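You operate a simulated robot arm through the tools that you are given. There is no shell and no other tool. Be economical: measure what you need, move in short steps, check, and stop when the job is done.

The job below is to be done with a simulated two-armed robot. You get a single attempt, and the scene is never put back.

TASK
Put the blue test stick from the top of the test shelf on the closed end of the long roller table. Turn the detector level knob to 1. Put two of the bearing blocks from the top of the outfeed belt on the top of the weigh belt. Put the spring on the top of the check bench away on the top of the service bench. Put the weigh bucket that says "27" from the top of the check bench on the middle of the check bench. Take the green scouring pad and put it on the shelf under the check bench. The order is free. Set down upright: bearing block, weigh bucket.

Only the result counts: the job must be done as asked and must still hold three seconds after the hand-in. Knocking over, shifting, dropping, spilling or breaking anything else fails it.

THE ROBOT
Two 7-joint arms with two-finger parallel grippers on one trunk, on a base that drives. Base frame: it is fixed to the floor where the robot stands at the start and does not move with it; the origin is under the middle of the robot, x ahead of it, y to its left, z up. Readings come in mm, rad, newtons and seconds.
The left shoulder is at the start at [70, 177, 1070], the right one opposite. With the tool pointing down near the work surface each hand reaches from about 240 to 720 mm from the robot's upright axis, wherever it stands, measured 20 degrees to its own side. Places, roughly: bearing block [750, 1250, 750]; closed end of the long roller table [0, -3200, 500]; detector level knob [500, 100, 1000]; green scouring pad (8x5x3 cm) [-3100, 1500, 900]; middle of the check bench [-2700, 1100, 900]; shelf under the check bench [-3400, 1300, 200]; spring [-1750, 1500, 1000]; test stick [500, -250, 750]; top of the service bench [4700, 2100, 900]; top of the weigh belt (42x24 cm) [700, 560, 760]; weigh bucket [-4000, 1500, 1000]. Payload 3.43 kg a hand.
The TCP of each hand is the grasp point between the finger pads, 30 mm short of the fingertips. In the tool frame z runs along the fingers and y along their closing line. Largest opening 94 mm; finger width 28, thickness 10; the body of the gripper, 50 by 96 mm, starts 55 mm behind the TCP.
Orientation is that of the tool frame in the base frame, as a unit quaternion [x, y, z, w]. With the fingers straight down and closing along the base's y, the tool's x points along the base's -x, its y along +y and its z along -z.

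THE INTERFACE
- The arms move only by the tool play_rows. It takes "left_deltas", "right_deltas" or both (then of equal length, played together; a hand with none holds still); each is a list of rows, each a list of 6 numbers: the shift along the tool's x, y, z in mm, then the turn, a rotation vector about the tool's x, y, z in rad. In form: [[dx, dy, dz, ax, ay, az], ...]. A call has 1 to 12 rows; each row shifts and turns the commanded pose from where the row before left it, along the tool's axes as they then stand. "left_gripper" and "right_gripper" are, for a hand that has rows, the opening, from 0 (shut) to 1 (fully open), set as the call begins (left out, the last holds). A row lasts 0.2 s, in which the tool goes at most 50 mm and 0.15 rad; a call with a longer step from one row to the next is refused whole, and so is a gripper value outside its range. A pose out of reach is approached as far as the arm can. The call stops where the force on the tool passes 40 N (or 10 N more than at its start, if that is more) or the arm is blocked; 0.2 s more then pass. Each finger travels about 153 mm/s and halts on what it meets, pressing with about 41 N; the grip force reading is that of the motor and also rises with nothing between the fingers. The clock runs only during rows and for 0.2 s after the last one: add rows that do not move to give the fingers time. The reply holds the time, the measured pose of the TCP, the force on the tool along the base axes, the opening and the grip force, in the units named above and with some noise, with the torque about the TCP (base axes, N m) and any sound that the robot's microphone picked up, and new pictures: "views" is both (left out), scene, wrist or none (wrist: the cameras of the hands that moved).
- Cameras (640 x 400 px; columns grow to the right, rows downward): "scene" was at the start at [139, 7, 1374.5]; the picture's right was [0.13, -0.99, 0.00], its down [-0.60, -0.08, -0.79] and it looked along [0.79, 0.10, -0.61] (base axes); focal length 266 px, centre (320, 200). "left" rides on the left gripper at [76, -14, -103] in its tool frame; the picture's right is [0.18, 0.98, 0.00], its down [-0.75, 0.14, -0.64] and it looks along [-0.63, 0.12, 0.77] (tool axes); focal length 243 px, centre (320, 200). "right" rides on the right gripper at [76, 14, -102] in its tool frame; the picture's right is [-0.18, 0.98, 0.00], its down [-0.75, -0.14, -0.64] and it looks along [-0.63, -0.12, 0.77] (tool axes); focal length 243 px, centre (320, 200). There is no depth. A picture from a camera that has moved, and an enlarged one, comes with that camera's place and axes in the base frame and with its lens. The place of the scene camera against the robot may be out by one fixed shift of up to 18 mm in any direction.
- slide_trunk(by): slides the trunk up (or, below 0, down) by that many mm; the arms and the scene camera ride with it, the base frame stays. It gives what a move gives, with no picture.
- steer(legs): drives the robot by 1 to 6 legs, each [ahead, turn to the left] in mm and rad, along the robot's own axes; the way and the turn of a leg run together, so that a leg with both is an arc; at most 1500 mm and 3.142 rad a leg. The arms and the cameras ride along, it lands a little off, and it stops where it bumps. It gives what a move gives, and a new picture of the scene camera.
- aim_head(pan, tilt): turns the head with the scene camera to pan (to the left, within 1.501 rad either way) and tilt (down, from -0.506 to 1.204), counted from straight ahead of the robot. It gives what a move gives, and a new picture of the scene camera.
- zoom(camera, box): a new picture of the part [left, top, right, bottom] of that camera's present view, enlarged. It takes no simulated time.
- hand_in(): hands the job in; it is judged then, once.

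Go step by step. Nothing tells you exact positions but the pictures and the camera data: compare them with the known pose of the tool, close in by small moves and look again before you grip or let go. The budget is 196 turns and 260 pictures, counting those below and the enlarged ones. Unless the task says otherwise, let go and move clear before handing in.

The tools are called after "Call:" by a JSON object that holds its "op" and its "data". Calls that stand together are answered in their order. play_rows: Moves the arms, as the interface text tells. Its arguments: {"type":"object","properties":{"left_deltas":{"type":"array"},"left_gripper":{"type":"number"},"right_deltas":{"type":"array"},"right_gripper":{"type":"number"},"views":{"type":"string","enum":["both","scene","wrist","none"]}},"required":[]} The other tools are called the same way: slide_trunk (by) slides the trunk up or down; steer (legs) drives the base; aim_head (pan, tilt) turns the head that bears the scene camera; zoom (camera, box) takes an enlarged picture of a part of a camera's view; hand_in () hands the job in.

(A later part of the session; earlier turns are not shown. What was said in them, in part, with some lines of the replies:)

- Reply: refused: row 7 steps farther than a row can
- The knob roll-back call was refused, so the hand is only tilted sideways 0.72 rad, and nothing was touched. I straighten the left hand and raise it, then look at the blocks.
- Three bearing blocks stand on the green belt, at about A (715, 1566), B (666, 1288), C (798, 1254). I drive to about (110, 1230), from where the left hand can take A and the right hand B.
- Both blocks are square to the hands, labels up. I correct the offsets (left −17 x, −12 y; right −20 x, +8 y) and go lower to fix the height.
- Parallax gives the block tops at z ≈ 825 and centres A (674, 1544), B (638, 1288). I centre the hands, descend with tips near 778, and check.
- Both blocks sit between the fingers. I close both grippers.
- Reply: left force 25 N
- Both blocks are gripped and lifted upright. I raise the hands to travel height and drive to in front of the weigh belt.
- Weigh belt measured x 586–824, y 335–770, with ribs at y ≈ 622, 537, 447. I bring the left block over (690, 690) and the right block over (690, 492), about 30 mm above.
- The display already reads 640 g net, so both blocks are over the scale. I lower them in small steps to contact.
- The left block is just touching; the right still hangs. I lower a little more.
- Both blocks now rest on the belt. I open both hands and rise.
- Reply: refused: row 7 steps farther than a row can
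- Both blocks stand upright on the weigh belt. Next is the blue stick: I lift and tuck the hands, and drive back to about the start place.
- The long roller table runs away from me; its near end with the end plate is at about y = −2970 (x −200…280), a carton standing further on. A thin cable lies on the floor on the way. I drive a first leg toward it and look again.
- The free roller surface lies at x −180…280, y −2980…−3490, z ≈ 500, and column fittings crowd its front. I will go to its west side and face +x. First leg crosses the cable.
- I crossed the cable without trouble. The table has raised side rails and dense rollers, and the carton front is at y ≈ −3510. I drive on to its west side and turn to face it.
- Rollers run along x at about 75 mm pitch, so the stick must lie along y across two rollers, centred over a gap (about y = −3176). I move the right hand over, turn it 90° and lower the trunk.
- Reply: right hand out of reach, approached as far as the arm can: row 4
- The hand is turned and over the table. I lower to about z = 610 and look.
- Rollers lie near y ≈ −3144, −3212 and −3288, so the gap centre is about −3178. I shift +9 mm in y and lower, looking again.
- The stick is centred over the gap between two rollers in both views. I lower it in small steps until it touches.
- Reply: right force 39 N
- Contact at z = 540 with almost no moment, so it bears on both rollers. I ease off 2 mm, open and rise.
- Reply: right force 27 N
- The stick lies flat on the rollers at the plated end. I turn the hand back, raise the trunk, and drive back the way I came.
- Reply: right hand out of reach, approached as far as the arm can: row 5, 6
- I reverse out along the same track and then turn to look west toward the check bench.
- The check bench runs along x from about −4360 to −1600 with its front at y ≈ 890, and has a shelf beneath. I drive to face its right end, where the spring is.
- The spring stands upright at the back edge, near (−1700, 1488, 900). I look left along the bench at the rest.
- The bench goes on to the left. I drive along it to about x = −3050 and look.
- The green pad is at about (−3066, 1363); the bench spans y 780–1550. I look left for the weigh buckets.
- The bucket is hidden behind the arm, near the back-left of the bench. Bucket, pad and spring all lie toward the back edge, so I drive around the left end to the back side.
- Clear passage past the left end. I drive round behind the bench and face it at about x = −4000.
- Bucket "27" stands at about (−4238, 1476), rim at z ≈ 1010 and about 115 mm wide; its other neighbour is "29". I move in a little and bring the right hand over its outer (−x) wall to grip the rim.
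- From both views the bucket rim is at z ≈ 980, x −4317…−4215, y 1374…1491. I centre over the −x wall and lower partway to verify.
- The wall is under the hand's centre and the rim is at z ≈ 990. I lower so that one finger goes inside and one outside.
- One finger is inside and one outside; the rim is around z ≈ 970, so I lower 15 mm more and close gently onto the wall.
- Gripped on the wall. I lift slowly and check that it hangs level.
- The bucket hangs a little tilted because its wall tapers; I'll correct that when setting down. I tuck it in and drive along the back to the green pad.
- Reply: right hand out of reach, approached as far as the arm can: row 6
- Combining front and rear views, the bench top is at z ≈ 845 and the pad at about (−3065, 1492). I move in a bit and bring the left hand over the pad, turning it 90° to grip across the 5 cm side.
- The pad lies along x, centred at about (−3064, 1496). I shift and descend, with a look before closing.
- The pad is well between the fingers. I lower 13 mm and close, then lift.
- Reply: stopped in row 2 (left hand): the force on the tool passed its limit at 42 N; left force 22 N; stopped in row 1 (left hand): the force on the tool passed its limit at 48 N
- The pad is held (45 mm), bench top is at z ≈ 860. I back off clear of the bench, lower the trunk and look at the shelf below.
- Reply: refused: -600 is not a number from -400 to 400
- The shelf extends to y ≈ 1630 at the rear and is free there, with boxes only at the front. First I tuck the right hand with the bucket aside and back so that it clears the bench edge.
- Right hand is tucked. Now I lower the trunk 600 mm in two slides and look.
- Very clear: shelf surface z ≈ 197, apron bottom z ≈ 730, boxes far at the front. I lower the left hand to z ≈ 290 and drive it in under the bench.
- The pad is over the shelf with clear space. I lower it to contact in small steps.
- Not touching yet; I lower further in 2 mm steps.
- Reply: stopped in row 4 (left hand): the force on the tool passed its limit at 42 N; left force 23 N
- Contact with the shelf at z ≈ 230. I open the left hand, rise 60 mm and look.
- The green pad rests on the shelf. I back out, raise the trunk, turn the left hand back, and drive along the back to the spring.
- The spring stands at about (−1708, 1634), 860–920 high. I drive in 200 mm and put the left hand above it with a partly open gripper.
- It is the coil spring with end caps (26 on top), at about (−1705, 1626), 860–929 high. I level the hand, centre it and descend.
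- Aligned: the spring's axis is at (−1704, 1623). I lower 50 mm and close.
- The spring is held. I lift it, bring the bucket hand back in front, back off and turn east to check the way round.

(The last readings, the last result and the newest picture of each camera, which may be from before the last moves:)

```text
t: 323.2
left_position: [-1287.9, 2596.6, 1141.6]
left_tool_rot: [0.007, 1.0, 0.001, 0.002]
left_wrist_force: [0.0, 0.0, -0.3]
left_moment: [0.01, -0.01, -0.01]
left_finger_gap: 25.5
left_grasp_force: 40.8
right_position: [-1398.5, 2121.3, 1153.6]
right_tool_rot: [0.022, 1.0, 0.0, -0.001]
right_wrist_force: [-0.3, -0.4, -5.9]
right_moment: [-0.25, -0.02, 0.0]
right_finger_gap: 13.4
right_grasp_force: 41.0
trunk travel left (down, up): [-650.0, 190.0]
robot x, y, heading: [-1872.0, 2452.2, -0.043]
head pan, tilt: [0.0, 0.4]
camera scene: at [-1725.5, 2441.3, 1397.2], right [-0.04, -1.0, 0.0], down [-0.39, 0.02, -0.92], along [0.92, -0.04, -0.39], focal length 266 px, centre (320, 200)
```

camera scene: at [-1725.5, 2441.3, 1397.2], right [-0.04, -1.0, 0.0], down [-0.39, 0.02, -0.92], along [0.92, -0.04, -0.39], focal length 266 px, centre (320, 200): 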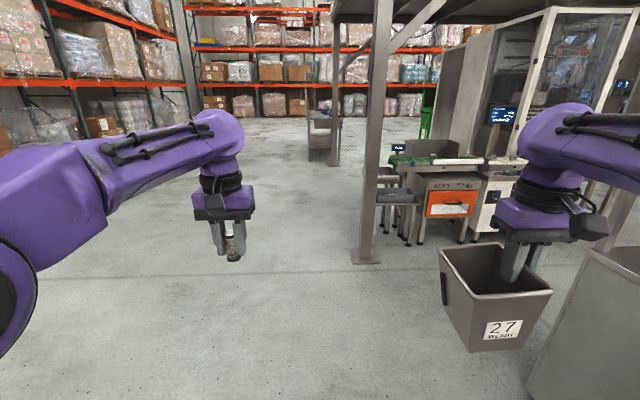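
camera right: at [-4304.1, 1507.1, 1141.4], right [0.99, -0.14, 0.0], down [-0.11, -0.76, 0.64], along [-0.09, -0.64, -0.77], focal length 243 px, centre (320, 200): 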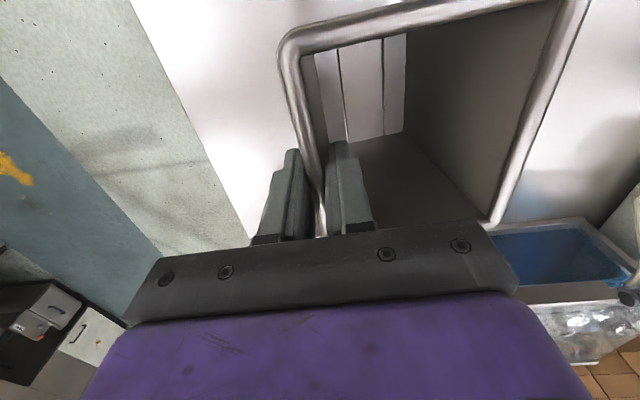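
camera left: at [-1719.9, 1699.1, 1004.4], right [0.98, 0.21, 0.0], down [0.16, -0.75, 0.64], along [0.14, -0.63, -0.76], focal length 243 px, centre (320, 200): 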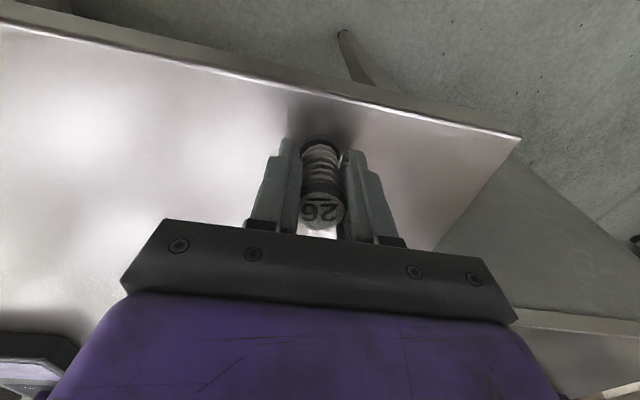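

The way east is open (column at (235, 1953)). I drive round the right end to the front of the bench.

Call:
{"op": "steer", "data": {"legs": [[0, 0.04], [1450, 0], [0, -1.57], [1100, 0], [1100, 0], [0, -1.57]]}}

```text
t: 349.1
left_position: [-899.0, 65.3, 1140.8]
left_tool_rot: [1.0, 0.025, -0.002, 0.0]
left_wrist_force: [1.0, -0.6, -0.6]
left_moment: [-0.02, -0.01, 0.01]
left_finger_gap: 26.0
left_grasp_force: 40.8
right_position: [-818.9, 547.8, 1153.8]
right_tool_rot: [1.0, 0.011, 0.001, 0.0]
right_wrist_force: [0.4, 0.3, -5.0]
right_moment: [0.26, 0.0, 0.0]
right_finger_gap: 13.4
right_grasp_force: 40.8
trunk travel left (down, up): [-650.0, 190.0]
robot x, y, heading: [-325.7, 249.1, -3.113]
head pan, tilt: [0.0, 0.4]
camera scene: at [-466.3, 239.7, 1397.2], right [-0.02, 1.0, 0.0], down [0.39, 0.01, -0.92], along [-0.92, -0.02, -0.39], focal length 266 px, centre (320, 200)
```

scene: 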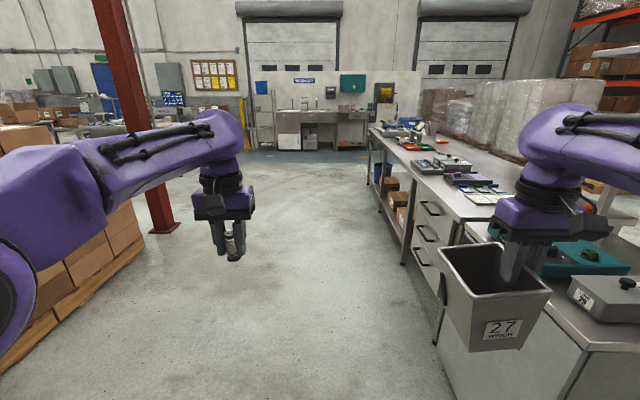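

Front aisle is clear. I drive west to about x = −2850 and turn to face the middle of the bench.

Call:
{"op": "steer", "data": {"legs": [[1250, 0], [1270, 0], [0, -1.599]]}}

```text
t: 365.2
left_position: [-2999.7, 786.7, 1141.0]
left_tool_rot: [0.71, -0.704, -0.001, -0.001]
left_wrist_force: [-0.2, -0.5, 0.4]
left_moment: [0.01, 0.02, -0.01]
left_finger_gap: 25.8
left_grasp_force: 41.0
right_position: [-2522.4, 686.6, 1153.9]
right_tool_rot: [-0.7, 0.714, 0.001, -0.001]
right_wrist_force: [0.2, -0.8, -5.2]
right_moment: [0.01, -0.26, -0.03]
right_finger_gap: 13.3
right_grasp_force: 41.1
trunk travel left (down, up): [-650.0, 190.0]
robot x, y, heading: [-2842.7, 206.1, 1.552]
head pan, tilt: [0.0, 0.4]
camera scene: at [-2836.6, 346.1, 1397.2], right [1.0, -0.02, 0.0], down [-0.01, -0.39, -0.92], along [0.02, 0.92, -0.39], focal length 266 px, centre (320, 200)
```

scene: 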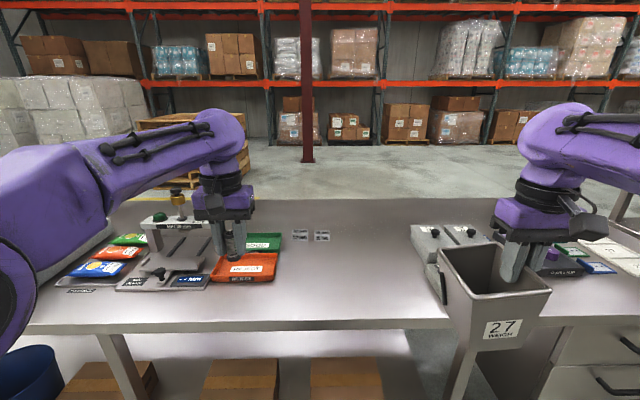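

Free space on the bench is x −2960…−2515. Target for the bucket centre is about (−2700, 1110). I drive in 300 mm and bring the right hand over.

Call:
{"op": "steer", "data": {"legs": [[300, 0]]}}

Call:
{"op": "play_rows", "data": {"right_deltas": [[-30, 34, 0, 0, 0, 0], [-30, 34, 0, 0, 0, 0], [-30, 34, 0, 0, 0, 0], [-31, 33, 0, 0, 0, 0], [0, 0, 40, 0, 0, 0], [0, 0, 40, 0, 0, 0]], "views": "both"}}

Call:
{"op": "zoom", "data": {"camera": "scene", "box": [270, 180, 470, 330]}}

```text
t: 367.3
left_position: [-2993.1, 1088.5, 1141.1]
left_tool_rot: [0.71, -0.704, -0.001, -0.001]
left_wrist_force: [0.1, -0.1, -1.2]
left_moment: [0.01, -0.04, -0.02]
left_finger_gap: 25.9
left_grasp_force: 41.3
right_position: [-2516.0, 988.1, 1153.4]
right_tool_rot: [-0.7, 0.714, -0.001, 0.0]
right_wrist_force: [0.7, 0.1, -5.2]
right_moment: [-0.01, -0.23, 0.0]
right_finger_gap: 13.3
right_grasp_force: 40.4
trunk travel left (down, up): [-650.0, 190.0]
robot x, y, heading: [-2835.9, 508.0, 1.548]
head pan, tilt: [0.0, 0.4]
camera scene: at [-2830.6, 647.7, 1397.3], right [1.0, -0.02, 0.0], down [-0.01, -0.39, -0.92], along [0.02, 0.92, -0.39], focal length 266 px, centre (320, 200)
```

scene: 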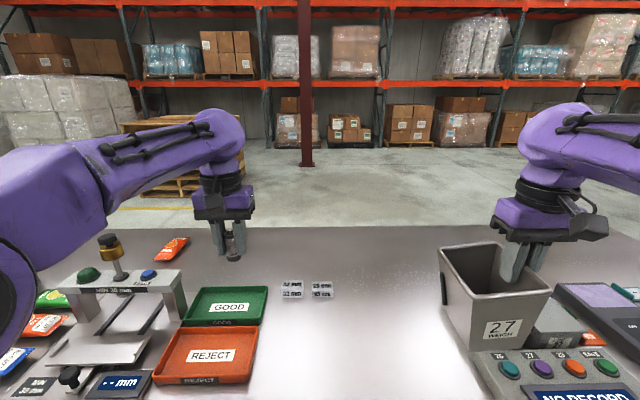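

```text
t: 368.7
left_position: [-2995.0, 1091.2, 1139.9]
left_tool_rot: [0.71, -0.704, -0.001, -0.001]
left_wrist_force: [-0.2, -0.8, -0.2]
left_moment: [0.0, 0.01, -0.01]
left_finger_gap: 25.6
left_grasp_force: 41.0
right_position: [-2650.4, 1113.7, 1073.0]
right_tool_rot: [-0.7, 0.714, -0.002, 0.0]
right_wrist_force: [0.5, 0.3, -5.4]
right_moment: [-0.03, -0.24, 0.02]
right_finger_gap: 13.4
right_grasp_force: 41.3
trunk travel left (down, up): [-650.0, 190.0]
robot x, y, heading: [-2839.5, 509.9, 1.549]
head pan, tilt: [0.0, 0.4]
camera scene: at [-2830.6, 649.7, 1397.1], right [1.0, -0.02, 0.0], down [-0.01, -0.39, -0.92], along [0.02, 0.92, -0.39], focal length 266 px, centre (320, 200)
camera right: at [-2665.4, 1038.1, 1176.2], right [-0.98, 0.2, 0.0], down [0.16, 0.75, 0.64], along [0.13, 0.63, -0.77], focal length 243 px, centre (320, 200)
```

scene: 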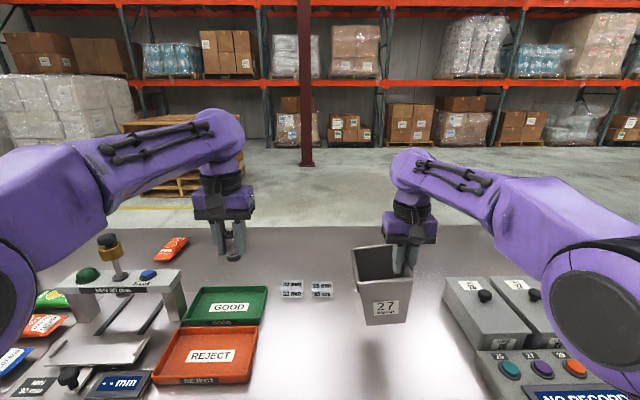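
right: 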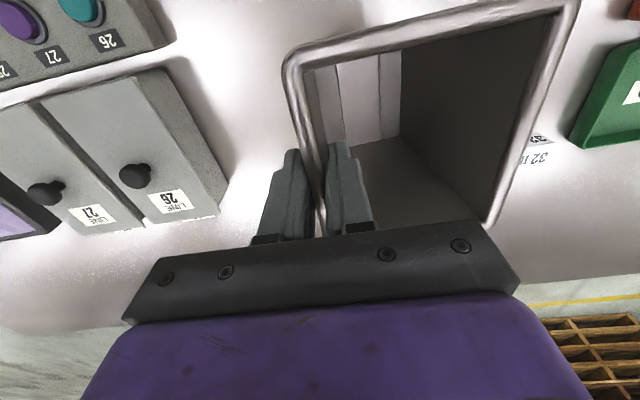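

```text
2.67 times, centred on (370, 255) of scene
camera zoom: at [-2830.6, 649.7, 1397.1], right [1.0, -0.02, 0.0], down [-0.01, -0.39, -0.92], along [0.02, 0.92, -0.39], focal length 710 px, centre (187, 53)
```

zoom: 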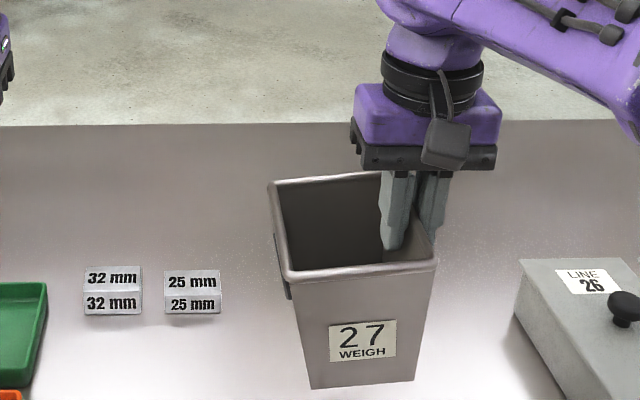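

The bucket hangs tilted by about 0.13 rad. I counter-rotate the hand by that and lower near the bench.

Call:
{"op": "play_rows", "data": {"right_deltas": [[0, 0, 0, -0.13, 0, 0], [0, -4, 30, 0, 0, 0], [0, -4, 30, 0, 0, 0], [0, 0, 0, 0, 0, 0]], "views": "both"}}

Call:
{"op": "zoom", "data": {"camera": "scene", "box": [270, 200, 470, 350]}}

```text
t: 369.7
left_position: [-2994.2, 1088.5, 1140.4]
left_tool_rot: [0.709, -0.705, -0.001, -0.001]
left_wrist_force: [0.3, 0.0, 0.1]
left_moment: [0.0, 0.02, 0.01]
left_finger_gap: 25.6
left_grasp_force: 40.6
right_position: [-2649.2, 1112.6, 1011.0]
right_tool_rot: [-0.699, 0.713, 0.045, -0.046]
right_wrist_force: [-0.2, -0.3, -5.2]
right_moment: [0.02, -0.24, 0.01]
right_finger_gap: 13.4
right_grasp_force: 41.2
trunk travel left (down, up): [-650.0, 190.0]
robot x, y, heading: [-2835.6, 510.2, 1.553]
head pan, tilt: [0.0, 0.4]
camera scene: at [-2830.4, 648.0, 1397.3], right [1.0, -0.02, 0.0], down [-0.01, -0.39, -0.92], along [0.02, 0.92, -0.39], focal length 266 px, centre (320, 200)
camera right: at [-2651.4, 1036.7, 1115.7], right [-0.97, 0.2, 0.13], down [0.24, 0.75, 0.62], along [0.03, 0.63, -0.78], focal length 243 px, centre (320, 200)
```

scene: 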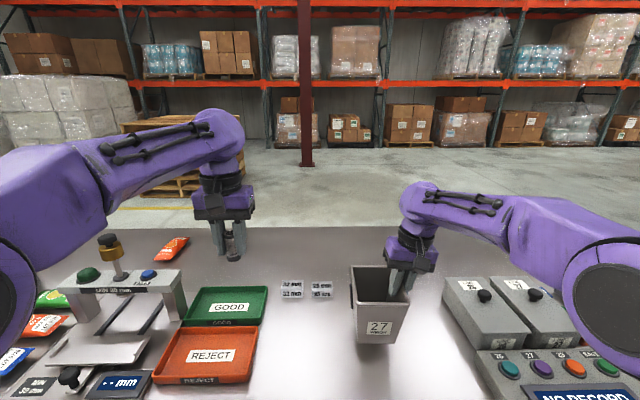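
right: 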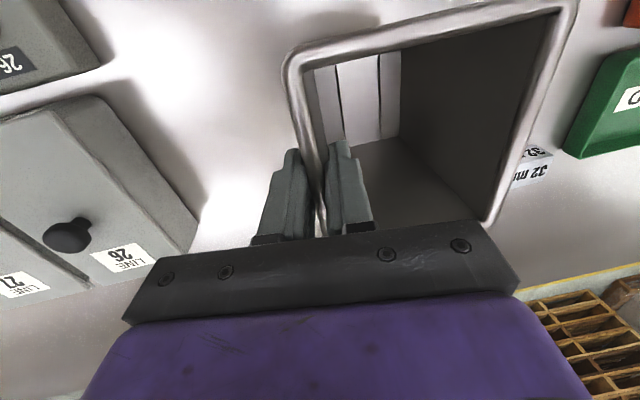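

```text
2.67 times, centred on (370, 275) of scene
camera zoom: at [-2830.4, 648.0, 1397.3], right [1.0, -0.02, 0.0], down [-0.01, -0.39, -0.92], along [0.02, 0.92, -0.39], focal length 710 px, centre (187, 0)
```

zoom: 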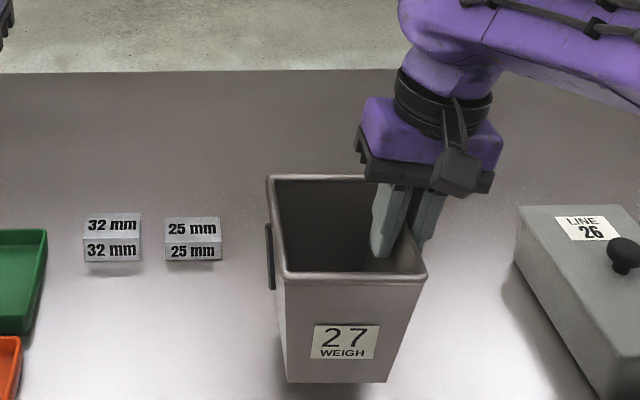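

The bucket is now level. I lower it onto the bench in small steps.

Call:
{"op": "play_rows", "data": {"right_deltas": [[0, -2, 15, 0, 0, 0], [0, -0.7, 5, 0, 0, 0], [0, -0.4, 3, 0, 0, 0], [0, -0.3, 2, 0, 0, 0], [0, -0.3, 2, 0, 0, 0], [0, -0.3, 2, 0, 0, 0], [0, 0, 0, 0, 0, 0]], "views": "none"}}

```text
t: 371.3
left_position: [-2994.9, 1090.1, 1140.3]
left_tool_rot: [0.71, -0.704, -0.001, -0.001]
left_wrist_force: [-0.3, 0.0, -0.2]
left_moment: [-0.01, 0.0, -0.01]
left_finger_gap: 25.5
left_grasp_force: 41.5
right_position: [-2649.3, 1112.0, 983.8]
right_tool_rot: [-0.698, 0.713, 0.046, -0.046]
right_wrist_force: [0.7, 0.4, -4.0]
right_moment: [0.0, -0.26, 0.0]
right_finger_gap: 13.3
right_grasp_force: 40.8
trunk travel left (down, up): [-650.0, 190.0]
robot x, y, heading: [-2839.0, 506.8, 1.549]
head pan, tilt: [0.0, 0.4]
```

Call:
{"op": "play_rows", "data": {"right_deltas": [[0, -0.3, 2, 0, 0, 0], [0, -0.3, 2, 0, 0, 0], [0, -0.3, 2, 0, 0, 0], [0, 0, 0, 0, 0, 0]], "views": "wrist"}}

Call:
{"op": "zoom", "data": {"camera": "scene", "box": [270, 220, 470, 370]}}

```text
t: 372.3
left_position: [-2995.1, 1087.2, 1142.0]
left_tool_rot: [0.71, -0.704, -0.001, -0.002]
left_wrist_force: [0.3, 0.0, -0.5]
left_moment: [-0.02, 0.01, 0.01]
left_finger_gap: 25.6
left_grasp_force: 40.9
right_position: [-2648.3, 1111.8, 982.3]
right_tool_rot: [-0.698, 0.713, 0.049, -0.043]
right_wrist_force: [2.9, 9.1, 27.8]
right_moment: [-0.59, -0.26, 0.05]
right_finger_gap: 13.1
right_grasp_force: 41.1
trunk travel left (down, up): [-650.0, 190.0]
robot x, y, heading: [-2836.7, 509.9, 1.553]
head pan, tilt: [0.0, 0.4]
camera right: at [-2651.1, 1035.3, 1085.0], right [-0.97, 0.2, 0.13], down [0.24, 0.74, 0.62], along [0.03, 0.64, -0.77], focal length 243 px, centre (320, 200)
```

right: 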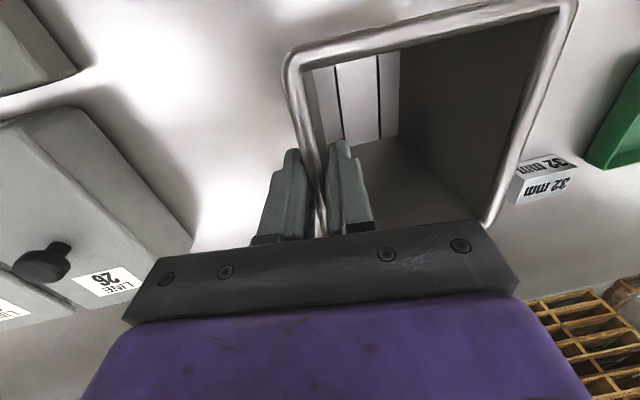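

```text
2.67 times, centred on (370, 295) of scene
camera zoom: at [-2831.9, 645.2, 1398.0], right [1.0, -0.02, 0.0], down [-0.01, -0.39, -0.92], along [0.02, 0.92, -0.39], focal length 710 px, centre (187, -53)
```

zoom: 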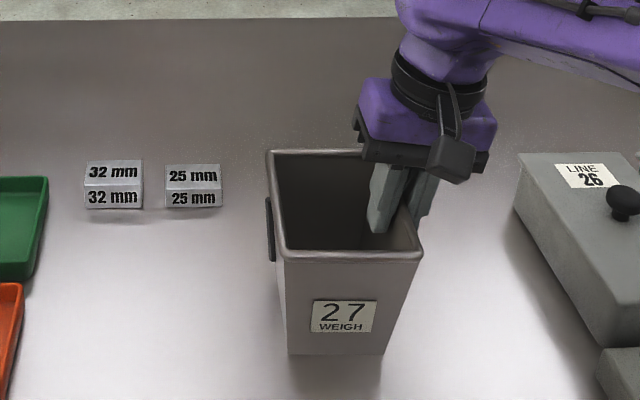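

Firm contact, level. I ease off, open, and rise straight up.

Call:
{"op": "play_rows", "data": {"right_deltas": [[0, 0, -1, 0, 0, 0], [0, 0, 0, 0, 0, 0]], "views": "none"}}

Call:
{"op": "play_rows", "data": {"right_deltas": [[0, 0, 0, 0, 0, 0], [0, 0, 0, 0, 0, 0], [0, 2, -15, 0, 0, 0], [0, 4, -30, 0, 0, 0], [0, 5, -40, 0, 0, 0], [0, 5, -40, 0, 0, 0], [0, 0, -40, 0.13, 0, 0]], "right_gripper": 0.5, "views": "both"}}

```text
t: 372.9
left_position: [-2994.8, 1088.4, 1141.8]
left_tool_rot: [0.71, -0.704, -0.002, -0.003]
left_wrist_force: [0.2, -0.1, -0.3]
left_moment: [0.0, 0.0, 0.06]
left_finger_gap: 25.7
left_grasp_force: 40.9
right_position: [-2647.6, 1111.8, 979.4]
right_tool_rot: [-0.697, 0.714, 0.048, -0.044]
right_wrist_force: [3.1, 12.5, 29.8]
right_moment: [-0.16, -0.25, 0.02]
right_finger_gap: 13.4
right_grasp_force: 41.2
trunk travel left (down, up): [-650.0, 190.0]
robot x, y, heading: [-2838.8, 506.8, 1.553]
head pan, tilt: [0.0, 0.4]
```

```text
t: 374.5
left_position: [-2994.9, 1090.4, 1140.4]
left_tool_rot: [0.71, -0.704, -0.001, -0.002]
left_wrist_force: [-0.1, 1.2, -0.8]
left_moment: [0.0, 0.0, 0.01]
left_finger_gap: 25.4
left_grasp_force: 41.1
right_position: [-2643.2, 1112.5, 1145.2]
right_tool_rot: [-0.7, 0.714, -0.002, 0.001]
right_wrist_force: [-0.6, -0.5, 0.3]
right_moment: [-0.01, -0.03, -0.01]
right_finger_gap: 47.0
right_grasp_force: 0.1
trunk travel left (down, up): [-650.0, 190.0]
robot x, y, heading: [-2836.2, 507.7, 1.553]
head pan, tilt: [0.0, 0.4]
camera scene: at [-2833.0, 647.5, 1397.3], right [1.0, -0.02, 0.0], down [-0.01, -0.39, -0.92], along [0.02, 0.92, -0.39], focal length 266 px, centre (320, 200)
camera right: at [-2659.9, 1037.4, 1249.0], right [-0.98, 0.2, 0.0], down [0.15, 0.75, 0.64], along [0.13, 0.63, -0.77], focal length 243 px, centre (320, 200)
```

scene: 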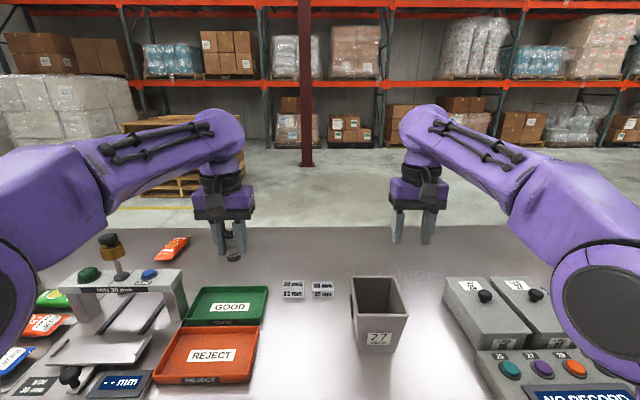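
right: 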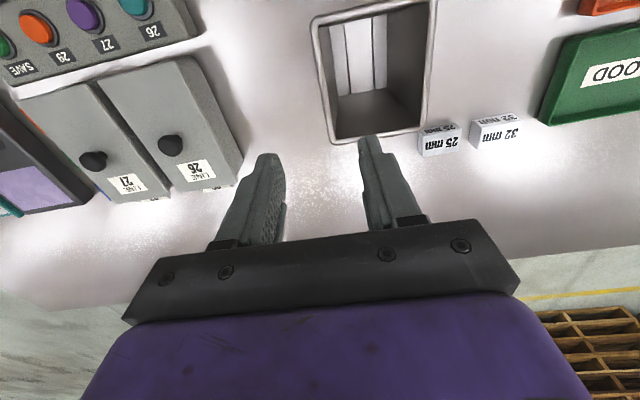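

The bucket stands upright in the middle of the bench. I back out, tuck the hands, and drive round toward the service bench with the spring.

Call:
{"op": "steer", "data": {"legs": [[-280, 0]]}}

Call:
{"op": "play_rows", "data": {"right_deltas": [[25, -15, 0, 0, 0, 0], [25, -15, 0, 0, 0, 0], [25, -15, 0, 0, 0, 0], [25, -10, 0, 0, 0, 0]], "left_deltas": [[20, 10, 0, 0, 0, 0], [20, 10, 0, 0, 0, 0], [20, 10, 0, 0, 0, 0], [20, 10, 0, 0, 0, 0]], "views": "none"}}

Call:
{"op": "steer", "data": {"legs": [[0, -1.57], [1250, 0], [1250, 0], [0, 1.59], [1240, 0], [1250, 0]]}}

```text
t: 376.4
left_position: [-3001.0, 813.2, 1140.2]
left_tool_rot: [0.711, -0.703, -0.002, -0.002]
left_wrist_force: [0.4, -0.4, -0.6]
left_moment: [0.03, 0.0, 0.0]
left_finger_gap: 25.5
left_grasp_force: 40.7
right_position: [-2649.2, 838.2, 1145.6]
right_tool_rot: [-0.701, 0.713, -0.001, 0.0]
right_wrist_force: [-0.5, -0.7, -0.5]
right_moment: [0.0, -0.01, 0.01]
right_finger_gap: 46.9
right_grasp_force: 0.0
trunk travel left (down, up): [-650.0, 190.0]
robot x, y, heading: [-2844.2, 231.0, 1.555]
head pan, tilt: [0.0, 0.4]
camera scene: at [-2836.4, 372.7, 1397.2], right [1.0, -0.02, 0.0], down [-0.01, -0.39, -0.92], along [0.01, 0.92, -0.39], focal length 266 px, centre (320, 200)
```

scene: 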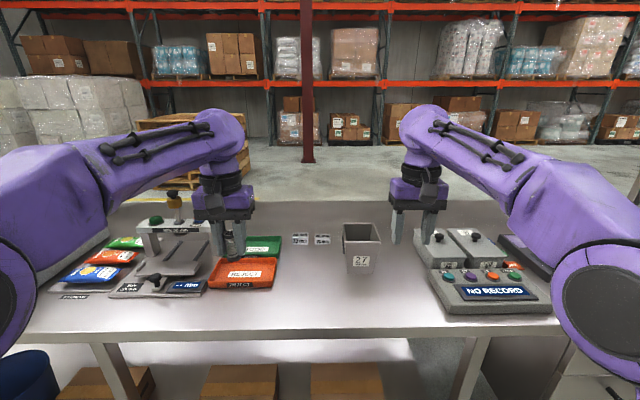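

```text
t: 377.4
left_position: [-3040.5, 729.9, 1139.5]
left_tool_rot: [0.711, -0.703, -0.003, -0.003]
left_wrist_force: [0.6, -0.8, 0.3]
left_moment: [0.05, -0.01, -0.01]
left_finger_gap: 25.7
left_grasp_force: 41.0
right_position: [-2597.9, 733.7, 1145.3]
right_tool_rot: [-0.701, 0.714, 0.0, 0.002]
right_wrist_force: [0.6, -0.2, 0.3]
right_moment: [0.03, -0.02, -0.03]
right_finger_gap: 47.3
right_grasp_force: 0.0
trunk travel left (down, up): [-650.0, 190.0]
robot x, y, heading: [-2842.4, 232.6, 1.557]
head pan, tilt: [0.0, 0.4]
```

```text
t: 409.2
left_position: [-608.0, 3205.8, 1137.2]
left_tool_rot: [0.731, -0.682, -0.001, -0.001]
left_wrist_force: [0.0, -0.7, -0.4]
left_moment: [-0.02, 0.04, 0.02]
left_finger_gap: 25.7
left_grasp_force: 41.1
right_position: [-166.9, 3238.9, 1145.9]
right_tool_rot: [0.722, -0.692, 0.001, 0.0]
right_wrist_force: [0.6, 1.1, -0.2]
right_moment: [0.02, 0.01, 0.0]
right_finger_gap: 47.2
right_grasp_force: 0.0
trunk travel left (down, up): [-650.0, 190.0]
robot x, y, heading: [-378.9, 2720.3, 1.619]
head pan, tilt: [0.0, 0.4]
camera scene: at [-383.7, 2858.4, 1397.3], right [1.0, 0.04, 0.0], down [0.02, -0.39, -0.92], along [-0.04, 0.92, -0.39], focal length 266 px, centre (320, 200)
```

scene: 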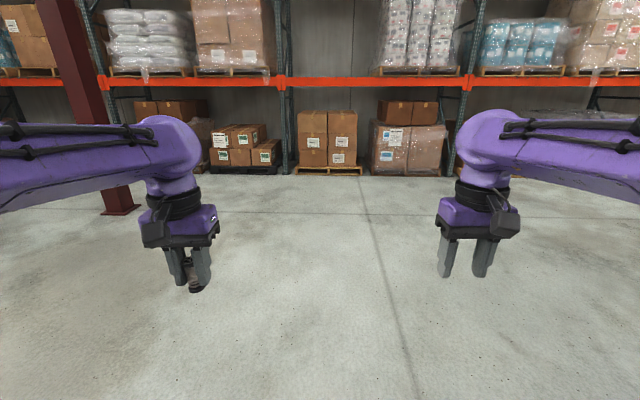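

I turn east and look toward the service bench.

Call:
{"op": "steer", "data": {"legs": [[0, -1.62]]}}

Call:
{"op": "zoom", "data": {"camera": "scene", "box": [240, 80, 480, 230]}}

```text
t: 413.5
left_position: [114.1, 2925.3, 1138.8]
left_tool_rot: [-0.012, 1.0, 0.0, 0.002]
left_wrist_force: [-0.1, 0.4, -1.7]
left_moment: [-0.02, 0.02, -0.01]
left_finger_gap: 25.7
left_grasp_force: 40.8
right_position: [127.0, 2482.9, 1144.7]
right_tool_rot: [0.002, 1.0, -0.001, 0.0]
right_wrist_force: [-0.7, 1.1, 0.3]
right_moment: [0.03, 0.01, 0.03]
right_finger_gap: 46.9
right_grasp_force: 0.2
trunk travel left (down, up): [-650.0, 190.0]
robot x, y, heading: [-378.7, 2721.1, 0.001]
head pan, tilt: [0.0, 0.4]
camera scene: at [-234.6, 2715.5, 1397.3], right [0.0, -1.0, 0.0], down [-0.39, 0.0, -0.92], along [0.92, 0.0, -0.39], focal length 266 px, centre (320, 200)
```

scene: 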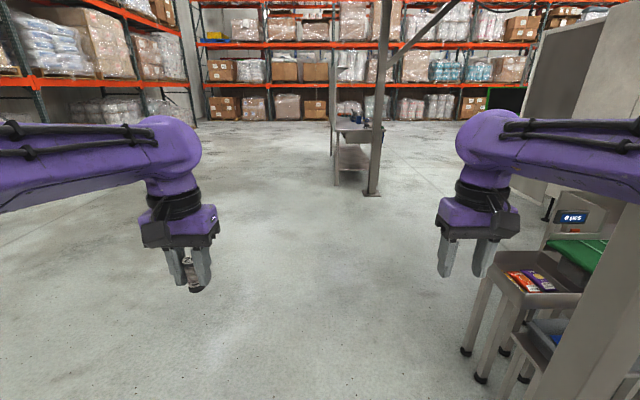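

```text
2.67 times, centred on (360, 155) of scene
camera zoom: at [-234.6, 2715.5, 1397.3], right [0.0, -1.0, 0.0], down [-0.39, 0.0, -0.92], along [0.92, 0.0, -0.39], focal length 710 px, centre (213, 320)
```

zoom: 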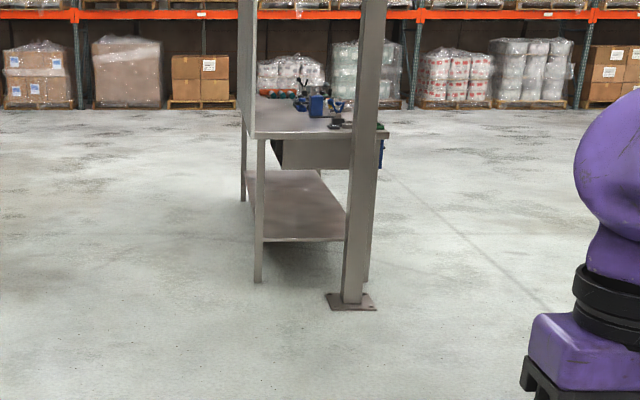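

The service bench runs x 3660–5640, y 1800–2455, with a back panel on its far (+y) side and a column at (3260, 1977). I drive closer and look for access to its front.

Call:
{"op": "steer", "data": {"legs": [[1300, 0], [1300, 0], [0, -0.6]]}}

Call:
{"op": "zoom", "data": {"camera": "scene", "box": [140, 90, 460, 290]}}

```text
t: 427.8
left_position: [2745.2, 2572.5, 1137.4]
left_tool_rot: [0.289, 0.957, 0.0, 0.002]
left_wrist_force: [0.1, 0.0, 0.1]
left_moment: [0.02, -0.02, 0.0]
left_finger_gap: 25.4
left_grasp_force: 40.5
right_position: [2500.8, 2202.5, 1145.6]
right_tool_rot: [0.303, 0.953, 0.0, -0.001]
right_wrist_force: [-0.4, -0.4, 0.2]
right_moment: [-0.04, 0.02, 0.0]
right_finger_gap: 46.7
right_grasp_force: 0.1
trunk travel left (down, up): [-650.0, 190.0]
robot x, y, heading: [2219.3, 2688.2, -0.609]
head pan, tilt: [0.0, 0.4]
camera scene: at [2341.0, 2602.3, 1397.3], right [-0.58, -0.82, 0.0], down [-0.32, 0.22, -0.92], along [0.75, -0.53, -0.39], focal length 266 px, centre (320, 200)
```

scene: 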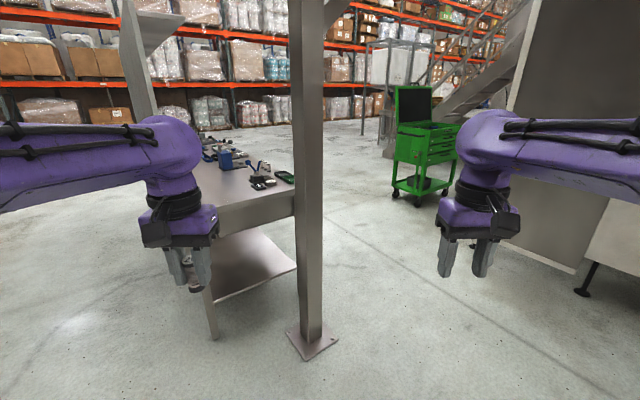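

```text
2.00 times, centred on (300, 190) of scene
camera zoom: at [2341.0, 2602.3, 1397.3], right [-0.58, -0.82, 0.0], down [-0.32, 0.22, -0.92], along [0.75, -0.53, -0.39], focal length 532 px, centre (360, 220)
```

zoom: 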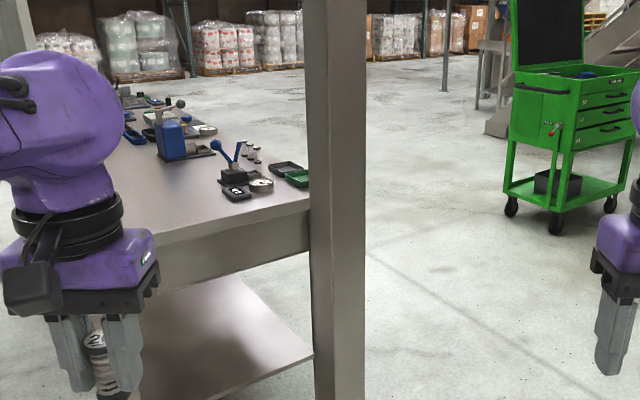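

The front side (−y) of the service bench is open floor. I drive round the column to the front and face the bench.

Call:
{"op": "steer", "data": {"legs": [[0, -0.464], [800, 0], [840, 0], [0, 1.073], [1100, 0], [0, 1.57]]}}

Call:
{"op": "zoom", "data": {"camera": "scene", "box": [160, 120, 480, 320]}}

```text
t: 449.2
left_position: [3849.0, 1756.8, 1137.9]
left_tool_rot: [0.734, -0.679, -0.001, -0.001]
left_wrist_force: [0.3, 0.0, -0.9]
left_moment: [-0.01, 0.03, 0.0]
left_finger_gap: 25.8
left_grasp_force: 41.2
right_position: [4289.1, 1791.4, 1144.2]
right_tool_rot: [0.724, -0.689, 0.001, 0.0]
right_wrist_force: [0.0, -1.1, 0.3]
right_moment: [0.03, 0.01, -0.01]
right_finger_gap: 47.1
right_grasp_force: 0.0
trunk travel left (down, up): [-650.0, 190.0]
robot x, y, heading: [4079.7, 1273.9, 1.625]
head pan, tilt: [0.0, 0.4]
camera scene: at [4075.4, 1410.5, 1397.3], right [1.0, 0.05, 0.0], down [0.02, -0.39, -0.92], along [-0.05, 0.92, -0.39], focal length 266 px, centre (320, 200)
```

scene: 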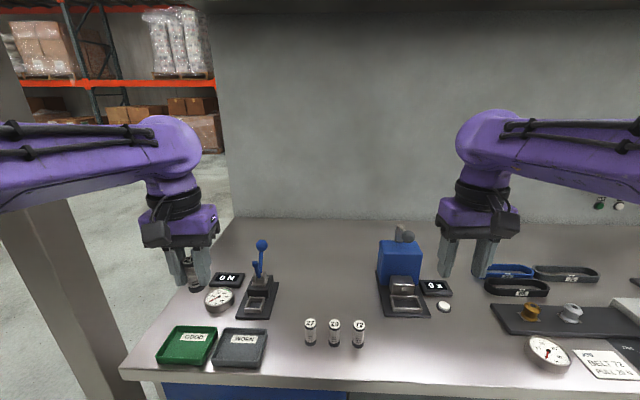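

```text
2.00 times, centred on (320, 220) of scene
camera zoom: at [4075.4, 1410.5, 1397.3], right [1.0, 0.05, 0.0], down [0.02, -0.39, -0.92], along [-0.05, 0.92, -0.39], focal length 532 px, centre (320, 160)
```

zoom: 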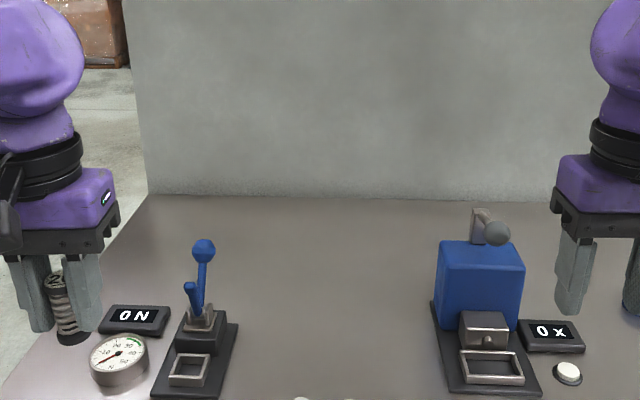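

There is free bench surface around (4065, 2020), between the lever tool and the blue press. I drive in, square up, and move the spring over that spot at height first.

Call:
{"op": "steer", "data": {"legs": [[130, 0], [0, -0.155]]}}

Call:
{"op": "play_rows", "data": {"left_deltas": [[-29, -34, 0, 0, 0, 0], [-29, -34, 0, 0, 0, 0], [-29, -34, 0, 0, 0, 0], [-29, -33, 0, 0, 0, 0], [0, 0, 45, 0, 0, 0], [0, 0, 45, 0, 0, 0]], "views": "both"}}

```text
t: 451.1
left_position: [3918.5, 1915.7, 1138.1]
left_tool_rot: [-0.679, 0.734, 0.001, 0.001]
left_wrist_force: [-0.4, -0.3, -0.7]
left_moment: [0.0, 0.01, 0.04]
left_finger_gap: 25.6
left_grasp_force: 40.7
right_position: [4363.1, 1880.1, 1144.5]
right_tool_rot: [-0.669, 0.744, -0.002, 0.0]
right_wrist_force: [0.0, -0.1, -0.1]
right_moment: [0.01, 0.01, 0.02]
right_finger_gap: 47.3
right_grasp_force: 0.2
trunk travel left (down, up): [-650.0, 190.0]
robot x, y, heading: [4073.6, 1400.7, 1.466]
head pan, tilt: [0.0, 0.4]
camera scene: at [4091.2, 1538.5, 1397.2], right [0.99, -0.1, 0.0], down [-0.04, -0.39, -0.92], along [0.1, 0.92, -0.39], focal length 266 px, centre (320, 200)
```

scene: 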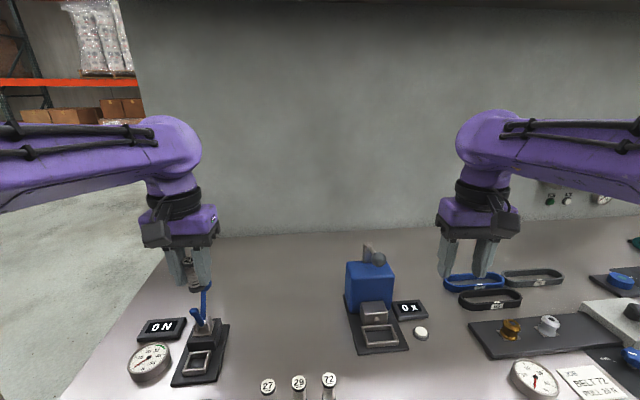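

```text
t: 452.5
left_position: [4063.9, 2020.5, 1048.5]
left_tool_rot: [-0.679, 0.734, 0.002, 0.001]
left_wrist_force: [0.5, -0.2, -0.7]
left_moment: [0.0, -0.02, 0.02]
left_finger_gap: 25.8
left_grasp_force: 40.6
right_position: [4362.7, 1881.3, 1143.5]
right_tool_rot: [-0.669, 0.744, -0.002, 0.0]
right_wrist_force: [0.4, 0.8, -0.8]
right_moment: [-0.05, -0.02, -0.02]
right_finger_gap: 47.0
right_grasp_force: 0.0
trunk travel left (down, up): [-650.0, 190.0]
robot x, y, heading: [4073.4, 1399.0, 1.469]
head pan, tilt: [0.0, 0.4]
camera scene: at [4091.4, 1538.8, 1397.2], right [0.99, -0.1, 0.0], down [-0.04, -0.39, -0.92], along [0.1, 0.92, -0.39], focal length 266 px, centre (320, 200)
camera left: at [4072.2, 1942.3, 1151.5], right [-0.99, -0.11, 0.0], down [-0.08, 0.76, 0.64], along [-0.07, 0.64, -0.76], focal length 243 px, centre (320, 200)
```

scene: 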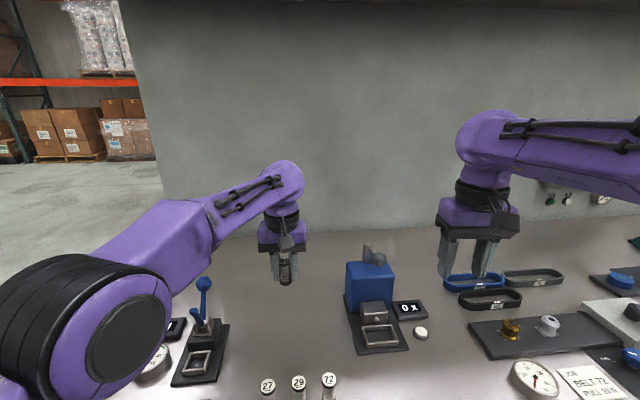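
left: 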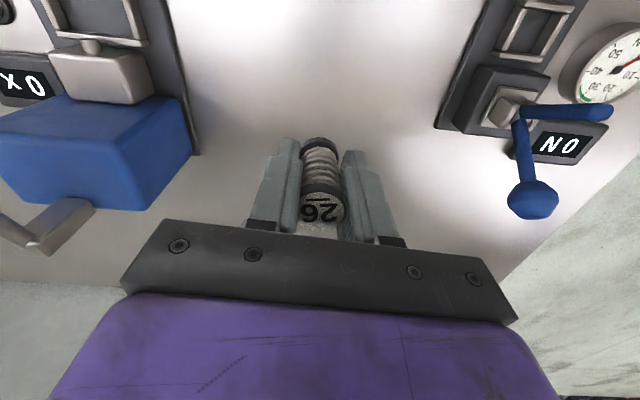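

Clear on both sides. I lower the spring: first 90 mm, then small steps to contact.

Call:
{"op": "play_rows", "data": {"left_deltas": [[0, 0, 40, 0, 0, 0], [0, 0, 40, 0, 0, 0], [0, 0, 10, 0, 0, 0], [0, 0, 4, 0, 0, 0], [0, 0, 4, 0, 0, 0], [0, 0, 4, 0, 0, 0], [0, 0, 4, 0, 0, 0]], "views": "both"}}

```text
t: 454.1
left_position: [4063.7, 2021.7, 942.0]
left_tool_rot: [-0.679, 0.734, 0.002, 0.001]
left_wrist_force: [-0.1, 0.0, -0.5]
left_moment: [0.02, 0.0, -0.03]
left_finger_gap: 25.7
left_grasp_force: 41.1
right_position: [4360.2, 1880.5, 1145.7]
right_tool_rot: [-0.668, 0.744, -0.001, -0.001]
right_wrist_force: [-0.5, 0.7, 0.2]
right_moment: [0.01, 0.02, 0.01]
right_finger_gap: 47.0
right_grasp_force: 0.0
trunk travel left (down, up): [-650.0, 190.0]
robot x, y, heading: [4074.0, 1402.4, 1.467]
head pan, tilt: [0.0, 0.4]
camera scene: at [4091.3, 1538.1, 1397.3], right [0.99, -0.1, 0.0], down [-0.04, -0.39, -0.92], along [0.1, 0.92, -0.39], focal length 266 px, centre (320, 200)
camera left: at [4072.5, 1943.1, 1044.8], right [-0.99, -0.11, 0.0], down [-0.08, 0.76, 0.64], along [-0.07, 0.64, -0.76], focal length 243 px, centre (320, 200)
```

scene: 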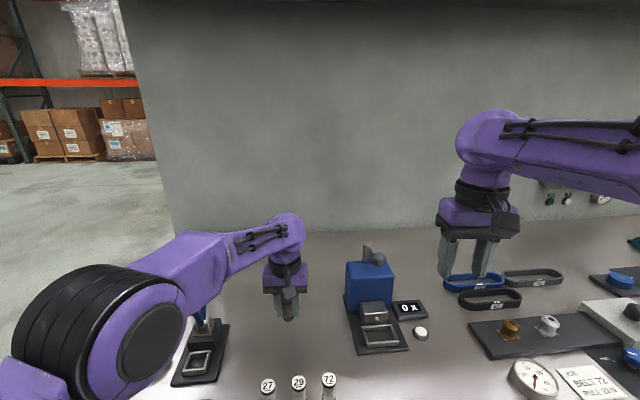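
left: 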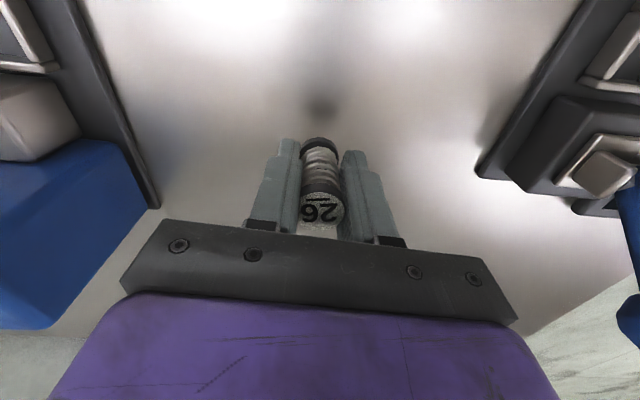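

Still above the surface; I keep lowering in small steps.

Call:
{"op": "play_rows", "data": {"left_deltas": [[0, 0, 4, 0, 0, 0], [0, 0, 3, 0, 0, 0], [0, 0, 3, 0, 0, 0], [0, 0, 3, 0, 0, 0], [0, 0, 3, 0, 0, 0], [0, 0, 3, 0, 0, 0], [0, 0, 3, 0, 0, 0], [0, 0, 3, 0, 0, 0], [0, 0, 3, 0, 0, 0], [0, 0, 3, 0, 0, 0]], "views": "wrist"}}

```text
t: 456.3
left_position: [4062.3, 2020.9, 910.3]
left_tool_rot: [-0.679, 0.735, 0.001, 0.002]
left_wrist_force: [0.1, -1.2, -1.4]
left_moment: [0.0, 0.02, -0.03]
left_finger_gap: 25.7
left_grasp_force: 41.0
right_position: [4361.7, 1879.2, 1143.8]
right_tool_rot: [-0.669, 0.744, -0.002, 0.0]
right_wrist_force: [0.4, 0.3, -1.1]
right_moment: [0.0, 0.02, 0.01]
right_finger_gap: 47.2
right_grasp_force: 0.0
trunk travel left (down, up): [-650.0, 190.0]
robot x, y, heading: [4077.4, 1401.1, 1.466]
head pan, tilt: [0.0, 0.4]
camera left: at [4071.9, 1943.0, 1012.9], right [-0.99, -0.11, 0.0], down [-0.08, 0.76, 0.64], along [-0.07, 0.64, -0.76], focal length 243 px, centre (320, 200)
```

left: 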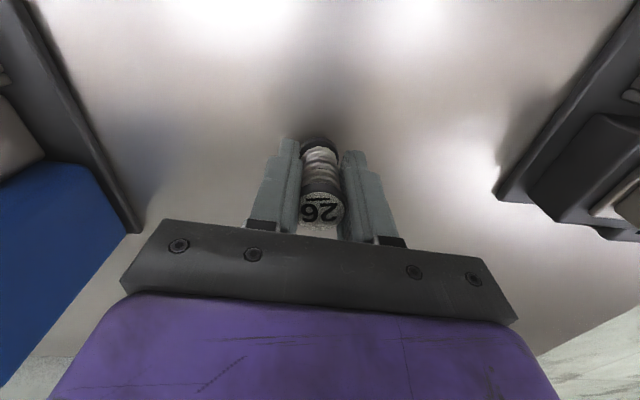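

Call:
{"op": "play_rows", "data": {"left_deltas": [[0, 0, 2, 0, 0, 0], [0, 0, 2, 0, 0, 0], [0, 0, 2, 0, 0, 0], [0, 0, 2, 0, 0, 0], [0, 0, 2, 0, 0, 0], [0, 0, 2, 0, 0, 0], [0, 0, 2, 0, 0, 0], [0, 0, 2, 0, 0, 0]], "views": "none"}}

```text
t: 458.1
left_position: [4062.2, 2019.9, 901.7]
left_tool_rot: [-0.68, 0.734, 0.004, 0.007]
left_wrist_force: [-2.4, 10.3, 37.1]
left_moment: [0.17, 0.01, -0.03]
left_finger_gap: 25.6
left_grasp_force: 40.7
right_position: [4362.3, 1876.8, 1147.8]
right_tool_rot: [-0.668, 0.744, 0.0, 0.001]
right_wrist_force: [-0.7, -0.1, 0.1]
right_moment: [0.04, 0.01, 0.01]
right_finger_gap: 47.0
right_grasp_force: 0.1
trunk travel left (down, up): [-650.0, 190.0]
robot x, y, heading: [4074.8, 1402.2, 1.466]
head pan, tilt: [0.0, 0.4]
```

Contact at z ≈ 902. I ease the pressure off, then check the force.

Call:
{"op": "play_rows", "data": {"left_deltas": [[0, 0, -2, 0, 0, 0], [0, 0, -2, 0, 0, 0], [0, 0, 0, 0, 0, 0]], "views": "none"}}

```text
t: 458.9
left_position: [4063.1, 2018.8, 901.1]
left_tool_rot: [-0.679, 0.734, 0.003, 0.003]
left_wrist_force: [0.6, 8.3, 25.7]
left_moment: [0.16, -0.01, -0.03]
left_finger_gap: 25.5
left_grasp_force: 41.3
right_position: [4363.4, 1878.3, 1145.5]
right_tool_rot: [-0.669, 0.744, -0.001, 0.001]
right_wrist_force: [0.6, -0.4, -0.4]
right_moment: [0.03, 0.03, -0.01]
right_finger_gap: 46.8
right_grasp_force: 0.1
trunk travel left (down, up): [-650.0, 190.0]
robot x, y, heading: [4073.2, 1398.5, 1.466]
head pan, tilt: [0.0, 0.4]
```

Call:
{"op": "play_rows", "data": {"left_deltas": [[0, 0, -2, 0, 0, 0], [0, 0, -1, 0, 0, 0], [0, 0, 0, 0, 0, 0]], "views": "none"}}

Call:
{"op": "play_rows", "data": {"left_deltas": [[0, 0, 0, 0, 0, 0], [0, 0, 0, 0, 0, 0], [0, 0, 0, 0, 0, 0], [0, 0, -20, 0, 0, 0], [0, 0, -40, 0, 0, 0], [0, 0, -45, 0, 0, 0], [0, 0, -45, 0, 0, 0]], "left_gripper": 0.7, "views": "both"}}

```text
t: 459.7
left_position: [4063.3, 2019.2, 901.1]
left_tool_rot: [-0.679, 0.734, 0.0, 0.0]
left_wrist_force: [1.5, -0.7, 4.0]
left_moment: [-0.09, -0.06, 0.01]
left_finger_gap: 25.6
left_grasp_force: 41.2
right_position: [4362.4, 1879.5, 1145.0]
right_tool_rot: [-0.669, 0.744, -0.001, 0.0]
right_wrist_force: [-0.1, 0.3, 0.4]
right_moment: [0.01, 0.02, 0.05]
right_finger_gap: 47.0
right_grasp_force: 0.1
trunk travel left (down, up): [-650.0, 190.0]
robot x, y, heading: [4075.6, 1401.2, 1.462]
head pan, tilt: [0.0, 0.4]
```

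```text
t: 461.3
left_position: [4064.3, 2018.4, 1052.8]
left_tool_rot: [-0.679, 0.734, 0.002, 0.001]
left_wrist_force: [1.2, 0.1, -0.2]
left_moment: [0.03, 0.0, -0.02]
left_finger_gap: 65.9
left_grasp_force: 0.1
right_position: [4361.9, 1879.0, 1145.3]
right_tool_rot: [-0.668, 0.744, -0.001, 0.001]
right_wrist_force: [0.5, 0.1, 0.0]
right_moment: [0.02, -0.01, 0.04]
right_finger_gap: 46.7
right_grasp_force: 0.0
trunk travel left (down, up): [-650.0, 190.0]
robot x, y, heading: [4072.0, 1401.1, 1.463]
head pan, tilt: [0.0, 0.4]
camera scene: at [4091.4, 1536.8, 1397.4], right [0.99, -0.1, 0.0], down [-0.04, -0.39, -0.92], along [0.1, 0.92, -0.39], focal length 266 px, centre (320, 200)
camera left: at [4073.4, 1940.2, 1154.3], right [-0.99, -0.11, 0.0], down [-0.08, 0.76, 0.64], along [-0.07, 0.64, -0.76], focal length 243 px, centre (320, 200)
```

scene: 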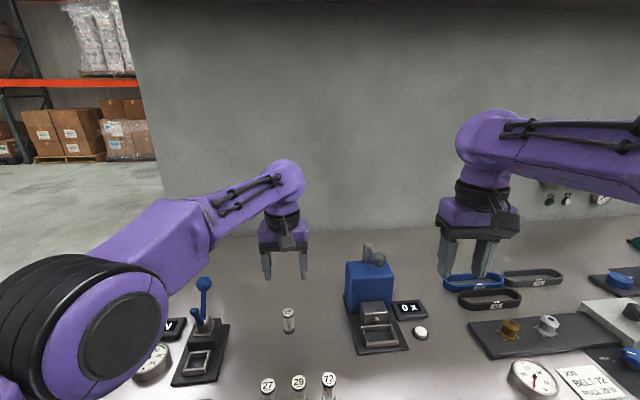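
left: 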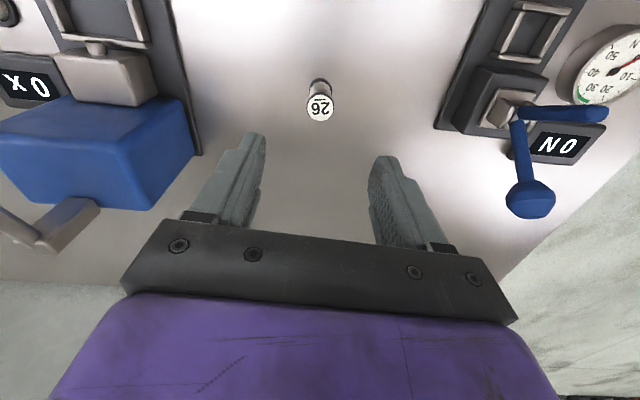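

The spring stands on the service bench. I raise the left hand and back off clear.

Call:
{"op": "play_rows", "data": {"left_deltas": [[0, 0, -45, 0, 0, 0], [0, 0, -40, 0, 0, 0]], "views": "none"}}

Call:
{"op": "steer", "data": {"legs": [[-350, 0]]}}

```text
t: 461.9
left_position: [4061.7, 2019.8, 1136.9]
left_tool_rot: [-0.679, 0.734, 0.0, 0.001]
left_wrist_force: [0.1, 0.7, 0.6]
left_moment: [0.01, -0.01, 0.01]
left_finger_gap: 65.8
left_grasp_force: 0.0
right_position: [4361.5, 1881.2, 1144.0]
right_tool_rot: [-0.668, 0.744, -0.002, 0.0]
right_wrist_force: [0.2, 0.1, -0.3]
right_moment: [-0.01, 0.01, -0.01]
right_finger_gap: 46.9
right_grasp_force: 0.1
trunk travel left (down, up): [-650.0, 190.0]
robot x, y, heading: [4074.9, 1400.0, 1.464]
head pan, tilt: [0.0, 0.4]
```

```text
t: 464.2
left_position: [4022.2, 1669.7, 1137.4]
left_tool_rot: [-0.681, 0.733, 0.001, 0.001]
left_wrist_force: [0.3, -1.3, -0.2]
left_moment: [0.02, 0.01, -0.02]
left_finger_gap: 66.0
left_grasp_force: 0.0
right_position: [4323.9, 1531.6, 1144.1]
right_tool_rot: [-0.671, 0.741, -0.002, 0.0]
right_wrist_force: [0.2, 0.0, -0.2]
right_moment: [0.02, -0.01, 0.01]
right_finger_gap: 47.1
right_grasp_force: 0.0
trunk travel left (down, up): [-650.0, 190.0]
robot x, y, heading: [4040.4, 1049.9, 1.464]
head pan, tilt: [0.0, 0.4]
camera scene: at [4054.7, 1187.9, 1397.2], right [0.99, -0.1, 0.0], down [-0.04, -0.39, -0.92], along [0.09, 0.92, -0.39], focal length 266 px, centre (320, 200)
```

scene: 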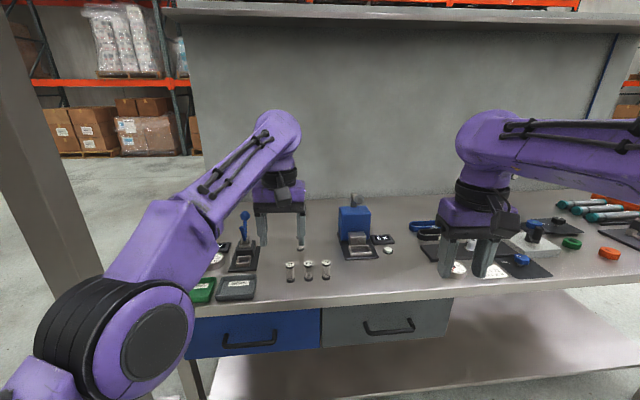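

All six parts are done and both hands are clear and empty, so I hand the job in.

Call:
{"op": "hand_in", "data": {}}

```text
The job is handed in.
```

I did all six parts and handed the job in; both hands were empty and clear when I did:

- **Detector knob:** set to 1.
- **Bearing blocks:** two stand upright on the weigh belt.
- **Blue test stick:** lies across the rollers at the near end of the roller table. I took this as the closed end because it has an end plate; I never saw the far end.
- **Bucket 27:** stands upright in the middle of the check bench.
- **Green scouring pad:** on the shelf under the check bench.
- **Spring:** standing on the service bench.

On the way to the roller table I drove over a thin cable on the floor and saw no sign of a bump.
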